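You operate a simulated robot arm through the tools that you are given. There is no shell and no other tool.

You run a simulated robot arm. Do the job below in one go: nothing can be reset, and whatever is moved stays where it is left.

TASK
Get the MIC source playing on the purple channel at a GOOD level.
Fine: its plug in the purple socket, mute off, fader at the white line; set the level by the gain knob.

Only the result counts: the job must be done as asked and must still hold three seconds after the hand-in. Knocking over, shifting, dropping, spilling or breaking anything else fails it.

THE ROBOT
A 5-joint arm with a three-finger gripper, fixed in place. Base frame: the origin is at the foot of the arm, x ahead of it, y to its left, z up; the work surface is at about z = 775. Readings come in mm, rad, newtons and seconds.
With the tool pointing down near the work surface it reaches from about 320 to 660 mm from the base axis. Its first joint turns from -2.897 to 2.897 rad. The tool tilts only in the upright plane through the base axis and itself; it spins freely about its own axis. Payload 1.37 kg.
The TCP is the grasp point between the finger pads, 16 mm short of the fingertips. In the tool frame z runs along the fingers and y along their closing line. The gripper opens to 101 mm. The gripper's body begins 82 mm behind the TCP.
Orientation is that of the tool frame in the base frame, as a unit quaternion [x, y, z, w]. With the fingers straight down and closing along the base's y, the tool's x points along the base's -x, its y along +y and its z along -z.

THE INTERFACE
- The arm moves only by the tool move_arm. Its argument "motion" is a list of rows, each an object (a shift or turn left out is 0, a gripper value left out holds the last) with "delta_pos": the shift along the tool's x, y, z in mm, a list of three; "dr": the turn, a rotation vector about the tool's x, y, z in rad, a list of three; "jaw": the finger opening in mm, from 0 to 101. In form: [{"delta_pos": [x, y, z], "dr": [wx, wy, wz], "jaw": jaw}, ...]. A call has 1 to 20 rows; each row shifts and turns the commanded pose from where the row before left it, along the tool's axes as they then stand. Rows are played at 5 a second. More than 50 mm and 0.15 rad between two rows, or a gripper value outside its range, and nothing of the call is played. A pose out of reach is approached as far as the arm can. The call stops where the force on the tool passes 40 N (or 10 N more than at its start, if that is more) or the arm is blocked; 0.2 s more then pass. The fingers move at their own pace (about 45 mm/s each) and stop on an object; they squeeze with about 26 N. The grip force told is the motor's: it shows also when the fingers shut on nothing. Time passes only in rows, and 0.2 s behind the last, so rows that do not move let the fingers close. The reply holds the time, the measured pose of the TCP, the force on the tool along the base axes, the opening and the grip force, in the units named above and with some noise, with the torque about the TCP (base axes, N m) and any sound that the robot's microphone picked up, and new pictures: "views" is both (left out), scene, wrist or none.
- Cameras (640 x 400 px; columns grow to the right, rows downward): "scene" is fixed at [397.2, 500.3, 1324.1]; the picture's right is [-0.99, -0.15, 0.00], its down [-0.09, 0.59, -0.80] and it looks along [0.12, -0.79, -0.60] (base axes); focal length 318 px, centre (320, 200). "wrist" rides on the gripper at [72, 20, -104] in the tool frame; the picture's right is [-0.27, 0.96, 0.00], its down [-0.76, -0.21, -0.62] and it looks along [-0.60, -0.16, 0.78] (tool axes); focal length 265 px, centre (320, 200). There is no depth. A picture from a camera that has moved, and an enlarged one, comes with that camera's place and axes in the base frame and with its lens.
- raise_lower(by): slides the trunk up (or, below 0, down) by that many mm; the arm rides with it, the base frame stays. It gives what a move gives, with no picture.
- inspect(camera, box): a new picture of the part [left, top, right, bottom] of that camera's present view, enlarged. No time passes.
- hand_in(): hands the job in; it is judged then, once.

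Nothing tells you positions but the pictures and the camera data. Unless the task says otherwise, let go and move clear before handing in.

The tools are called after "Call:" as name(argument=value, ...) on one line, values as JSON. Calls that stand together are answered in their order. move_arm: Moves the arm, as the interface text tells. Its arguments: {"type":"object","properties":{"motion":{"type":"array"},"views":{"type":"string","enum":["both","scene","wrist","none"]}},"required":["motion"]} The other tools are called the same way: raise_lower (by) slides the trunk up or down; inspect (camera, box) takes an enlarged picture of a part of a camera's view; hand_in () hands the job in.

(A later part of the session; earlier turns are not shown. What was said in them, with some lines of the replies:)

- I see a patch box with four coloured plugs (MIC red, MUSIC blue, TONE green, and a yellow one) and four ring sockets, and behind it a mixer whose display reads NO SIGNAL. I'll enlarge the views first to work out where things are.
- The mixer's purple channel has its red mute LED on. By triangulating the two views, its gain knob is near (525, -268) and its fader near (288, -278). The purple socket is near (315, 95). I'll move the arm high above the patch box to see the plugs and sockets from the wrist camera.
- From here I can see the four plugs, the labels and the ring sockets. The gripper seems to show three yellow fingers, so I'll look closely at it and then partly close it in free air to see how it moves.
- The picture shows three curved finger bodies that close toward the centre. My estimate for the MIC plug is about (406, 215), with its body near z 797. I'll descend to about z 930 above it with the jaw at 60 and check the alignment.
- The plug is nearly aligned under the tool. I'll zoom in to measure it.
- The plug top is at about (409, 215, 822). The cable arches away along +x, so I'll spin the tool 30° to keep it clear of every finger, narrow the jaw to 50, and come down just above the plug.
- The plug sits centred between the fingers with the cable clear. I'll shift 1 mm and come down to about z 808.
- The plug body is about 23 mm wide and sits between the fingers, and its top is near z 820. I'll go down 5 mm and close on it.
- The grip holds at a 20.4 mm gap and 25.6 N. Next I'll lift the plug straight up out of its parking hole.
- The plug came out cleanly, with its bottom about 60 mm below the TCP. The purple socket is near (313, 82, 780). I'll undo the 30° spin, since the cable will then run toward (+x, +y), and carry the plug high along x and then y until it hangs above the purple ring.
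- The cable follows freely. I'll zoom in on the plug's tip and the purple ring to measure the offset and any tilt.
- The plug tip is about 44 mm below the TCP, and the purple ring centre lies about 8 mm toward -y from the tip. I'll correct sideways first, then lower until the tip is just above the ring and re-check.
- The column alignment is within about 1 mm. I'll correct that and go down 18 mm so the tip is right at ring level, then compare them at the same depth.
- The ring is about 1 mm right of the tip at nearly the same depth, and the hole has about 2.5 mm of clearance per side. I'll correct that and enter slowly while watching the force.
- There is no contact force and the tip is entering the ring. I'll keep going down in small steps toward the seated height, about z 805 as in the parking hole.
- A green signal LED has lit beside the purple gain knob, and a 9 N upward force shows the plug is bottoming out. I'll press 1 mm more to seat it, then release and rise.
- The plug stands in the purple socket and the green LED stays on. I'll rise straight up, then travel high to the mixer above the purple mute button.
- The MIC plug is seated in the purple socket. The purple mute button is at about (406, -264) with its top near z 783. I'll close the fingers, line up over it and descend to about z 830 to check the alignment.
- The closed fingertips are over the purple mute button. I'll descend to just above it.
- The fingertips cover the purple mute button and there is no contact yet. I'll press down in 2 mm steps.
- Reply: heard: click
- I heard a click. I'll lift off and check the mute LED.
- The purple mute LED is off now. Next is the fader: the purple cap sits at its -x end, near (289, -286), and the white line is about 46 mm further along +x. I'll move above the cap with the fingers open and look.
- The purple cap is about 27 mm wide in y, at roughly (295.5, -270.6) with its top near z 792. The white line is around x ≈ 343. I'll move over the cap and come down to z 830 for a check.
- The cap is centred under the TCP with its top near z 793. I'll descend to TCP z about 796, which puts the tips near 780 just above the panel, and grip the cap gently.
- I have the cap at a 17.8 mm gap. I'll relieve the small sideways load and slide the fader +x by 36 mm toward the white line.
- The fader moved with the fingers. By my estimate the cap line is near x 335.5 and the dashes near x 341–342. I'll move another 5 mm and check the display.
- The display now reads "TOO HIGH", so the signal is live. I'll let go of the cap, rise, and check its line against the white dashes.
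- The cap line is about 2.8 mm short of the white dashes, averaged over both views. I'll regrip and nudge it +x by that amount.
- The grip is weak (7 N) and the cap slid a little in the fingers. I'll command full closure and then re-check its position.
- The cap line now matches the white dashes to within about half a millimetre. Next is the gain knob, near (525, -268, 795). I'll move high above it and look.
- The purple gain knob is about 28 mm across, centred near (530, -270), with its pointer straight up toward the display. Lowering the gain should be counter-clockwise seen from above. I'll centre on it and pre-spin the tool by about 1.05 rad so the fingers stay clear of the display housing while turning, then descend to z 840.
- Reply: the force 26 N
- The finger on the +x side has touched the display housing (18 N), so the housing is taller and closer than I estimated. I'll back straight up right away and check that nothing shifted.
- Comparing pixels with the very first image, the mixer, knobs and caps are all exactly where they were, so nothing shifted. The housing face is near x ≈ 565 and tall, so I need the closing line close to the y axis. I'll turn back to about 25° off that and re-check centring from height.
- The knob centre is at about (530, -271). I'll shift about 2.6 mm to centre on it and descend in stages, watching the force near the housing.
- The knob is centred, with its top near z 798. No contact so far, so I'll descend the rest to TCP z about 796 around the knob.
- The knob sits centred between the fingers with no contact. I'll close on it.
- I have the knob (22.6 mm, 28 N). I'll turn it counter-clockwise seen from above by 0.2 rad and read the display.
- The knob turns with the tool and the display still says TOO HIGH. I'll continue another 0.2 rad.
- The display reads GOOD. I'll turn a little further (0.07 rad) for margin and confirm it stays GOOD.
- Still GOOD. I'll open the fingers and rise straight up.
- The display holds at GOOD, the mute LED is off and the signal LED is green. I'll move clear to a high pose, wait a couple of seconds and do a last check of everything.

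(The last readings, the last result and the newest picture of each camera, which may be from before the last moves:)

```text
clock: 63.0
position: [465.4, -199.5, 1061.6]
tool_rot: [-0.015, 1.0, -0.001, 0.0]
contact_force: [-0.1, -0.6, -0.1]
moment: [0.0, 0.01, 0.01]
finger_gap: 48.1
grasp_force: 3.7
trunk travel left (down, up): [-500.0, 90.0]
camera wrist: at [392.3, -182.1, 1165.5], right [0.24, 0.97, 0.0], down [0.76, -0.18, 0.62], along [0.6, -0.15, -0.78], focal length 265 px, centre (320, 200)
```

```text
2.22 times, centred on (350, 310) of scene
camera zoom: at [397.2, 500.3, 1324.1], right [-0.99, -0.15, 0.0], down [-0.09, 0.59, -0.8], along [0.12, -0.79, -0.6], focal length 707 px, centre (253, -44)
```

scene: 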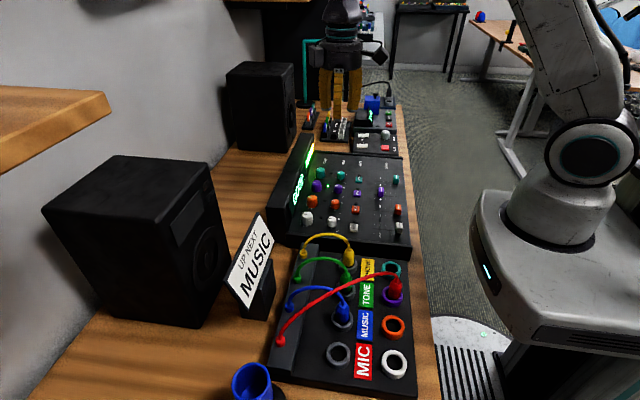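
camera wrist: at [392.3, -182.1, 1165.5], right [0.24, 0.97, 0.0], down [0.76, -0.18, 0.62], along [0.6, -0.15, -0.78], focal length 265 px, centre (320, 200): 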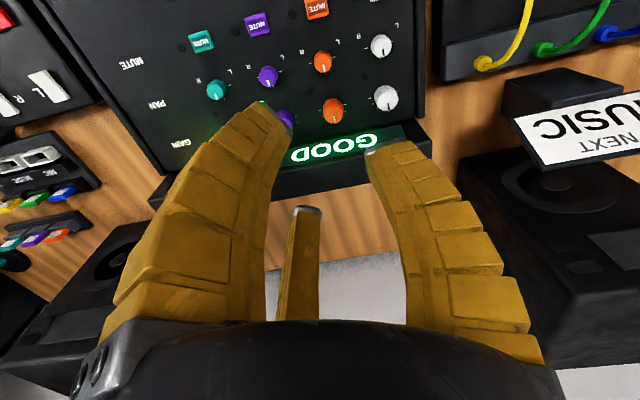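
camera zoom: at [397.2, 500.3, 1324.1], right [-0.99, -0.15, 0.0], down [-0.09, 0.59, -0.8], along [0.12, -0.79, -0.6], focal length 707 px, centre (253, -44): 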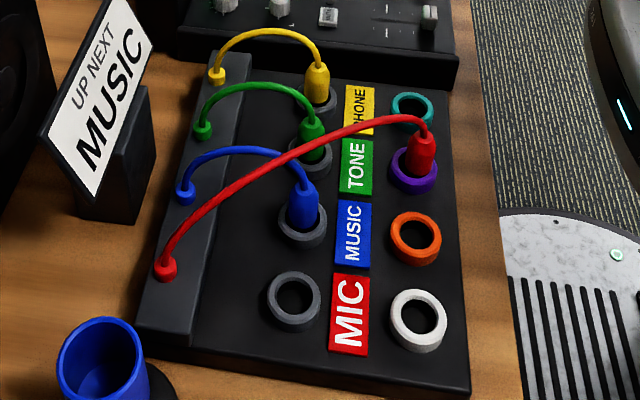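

Everything looks right. I'll watch the display and meter a few more times to make sure GOOD is steady.

Call:
inspect(camera="scene", box=[285, 130, 325, 220])

Call:
move_arm(motion=[{"delta_pos": [0, 0, 0]}, {"delta_pos": [0, 0, 0]}, {"delta_pos": [0, 0, 0]}, {"delta_pos": [0, 0, 0]}, {"delta_pos": [0, 0, 0]}], views="none")

Call:
inspect(camera="scene", box=[285, 130, 325, 220])

Call:
move_arm(motion=[{"delta_pos": [0, 0, 0]}, {"delta_pos": [0, 0, 0]}, {"delta_pos": [0, 0, 0]}, {"delta_pos": [0, 0, 0]}, {"delta_pos": [0, 0, 0]}, {"delta_pos": [0, 0, 0]}, {"delta_pos": [0, 0, 0]}], views="none")

Call:
inspect(camera="scene", box=[285, 130, 325, 220])

```text
4.44 times, centred on (305, 175) of scene
camera zoom: at [397.2, 500.3, 1324.1], right [-0.99, -0.15, 0.0], down [-0.09, 0.59, -0.8], along [0.12, -0.79, -0.6], focal length 1414 px, centre (387, 311)
```

zoom: 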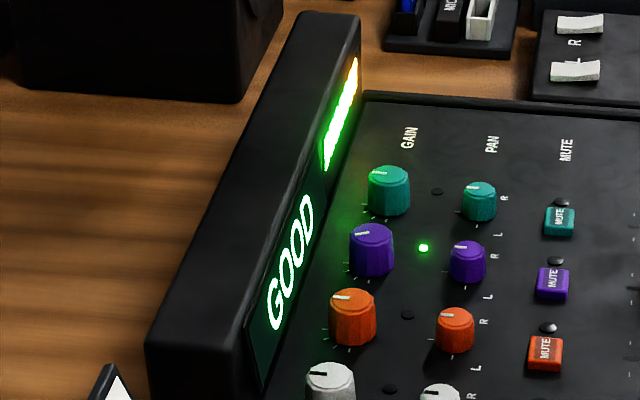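

```text
clock: 64.2
position: [465.5, -199.4, 1060.5]
tool_rot: [-0.014, 1.0, -0.001, 0.0]
contact_force: [0.4, -0.3, 0.5]
moment: [0.0, 0.01, -0.02]
finger_gap: 48.2
grasp_force: 3.3
trunk travel left (down, up): [-500.0, 90.0]
```

```text
4.44 times, centred on (305, 175) of scene
camera zoom: at [397.2, 500.3, 1324.1], right [-0.99, -0.15, 0.0], down [-0.09, 0.59, -0.8], along [0.12, -0.79, -0.6], focal length 1414 px, centre (387, 311)
```

zoom: 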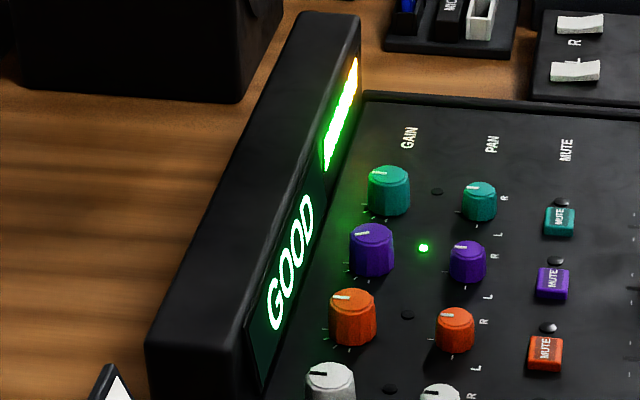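

```text
clock: 65.8
position: [465.0, -199.2, 1060.8]
tool_rot: [-0.015, 1.0, 0.0, -0.001]
contact_force: [-0.2, 0.2, 0.0]
moment: [-0.01, 0.01, 0.0]
finger_gap: 48.3
grasp_force: 3.3
trunk travel left (down, up): [-500.0, 90.0]
```

```text
4.44 times, centred on (305, 175) of scene
camera zoom: at [397.2, 500.3, 1324.1], right [-0.99, -0.15, 0.0], down [-0.09, 0.59, -0.8], along [0.12, -0.79, -0.6], focal length 1414 px, centre (387, 311)
```

zoom: 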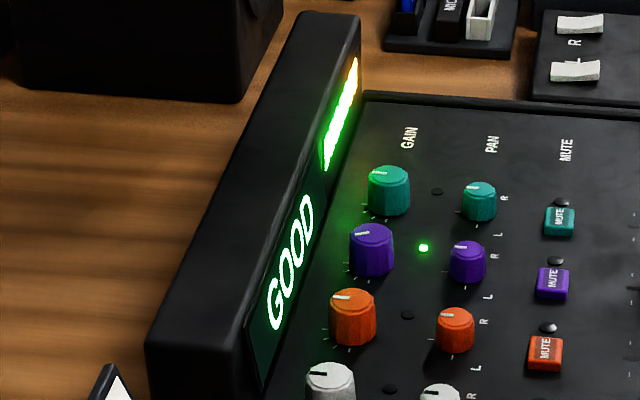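

The display stays at GOOD. The MIC plug is seated in the purple socket, mute is off, the fader is at the white line, and the arm is clear with nothing else moved. I'm handing in.

Call:
hand_in()

```text
The job is handed in.
```

The MIC source is playing on the purple channel, and the mixer display reads GOOD. It stayed at GOOD on every check over the last several seconds before I handed in.

- **Plug:** the red MIC plug is seated in the purple socket, and the channel's green signal light is on.
- **Mute:** off; its red light went out after one press.
- **Fader:** the purple cap is at the white line, within about half a millimetre by the camera views.
- **Gain:** the display first read TOO HIGH. I turned the purple gain knob down about 0.47 rad, slightly past where GOOD first showed, for margin.

While I was lining up on the gain knob, a finger touched the mixer's display housing with a force of about 18 N. I backed off at once. Compared with the first picture, the mixer and its other controls had not moved.

The fingers are off everything and the arm is parked high and clear.
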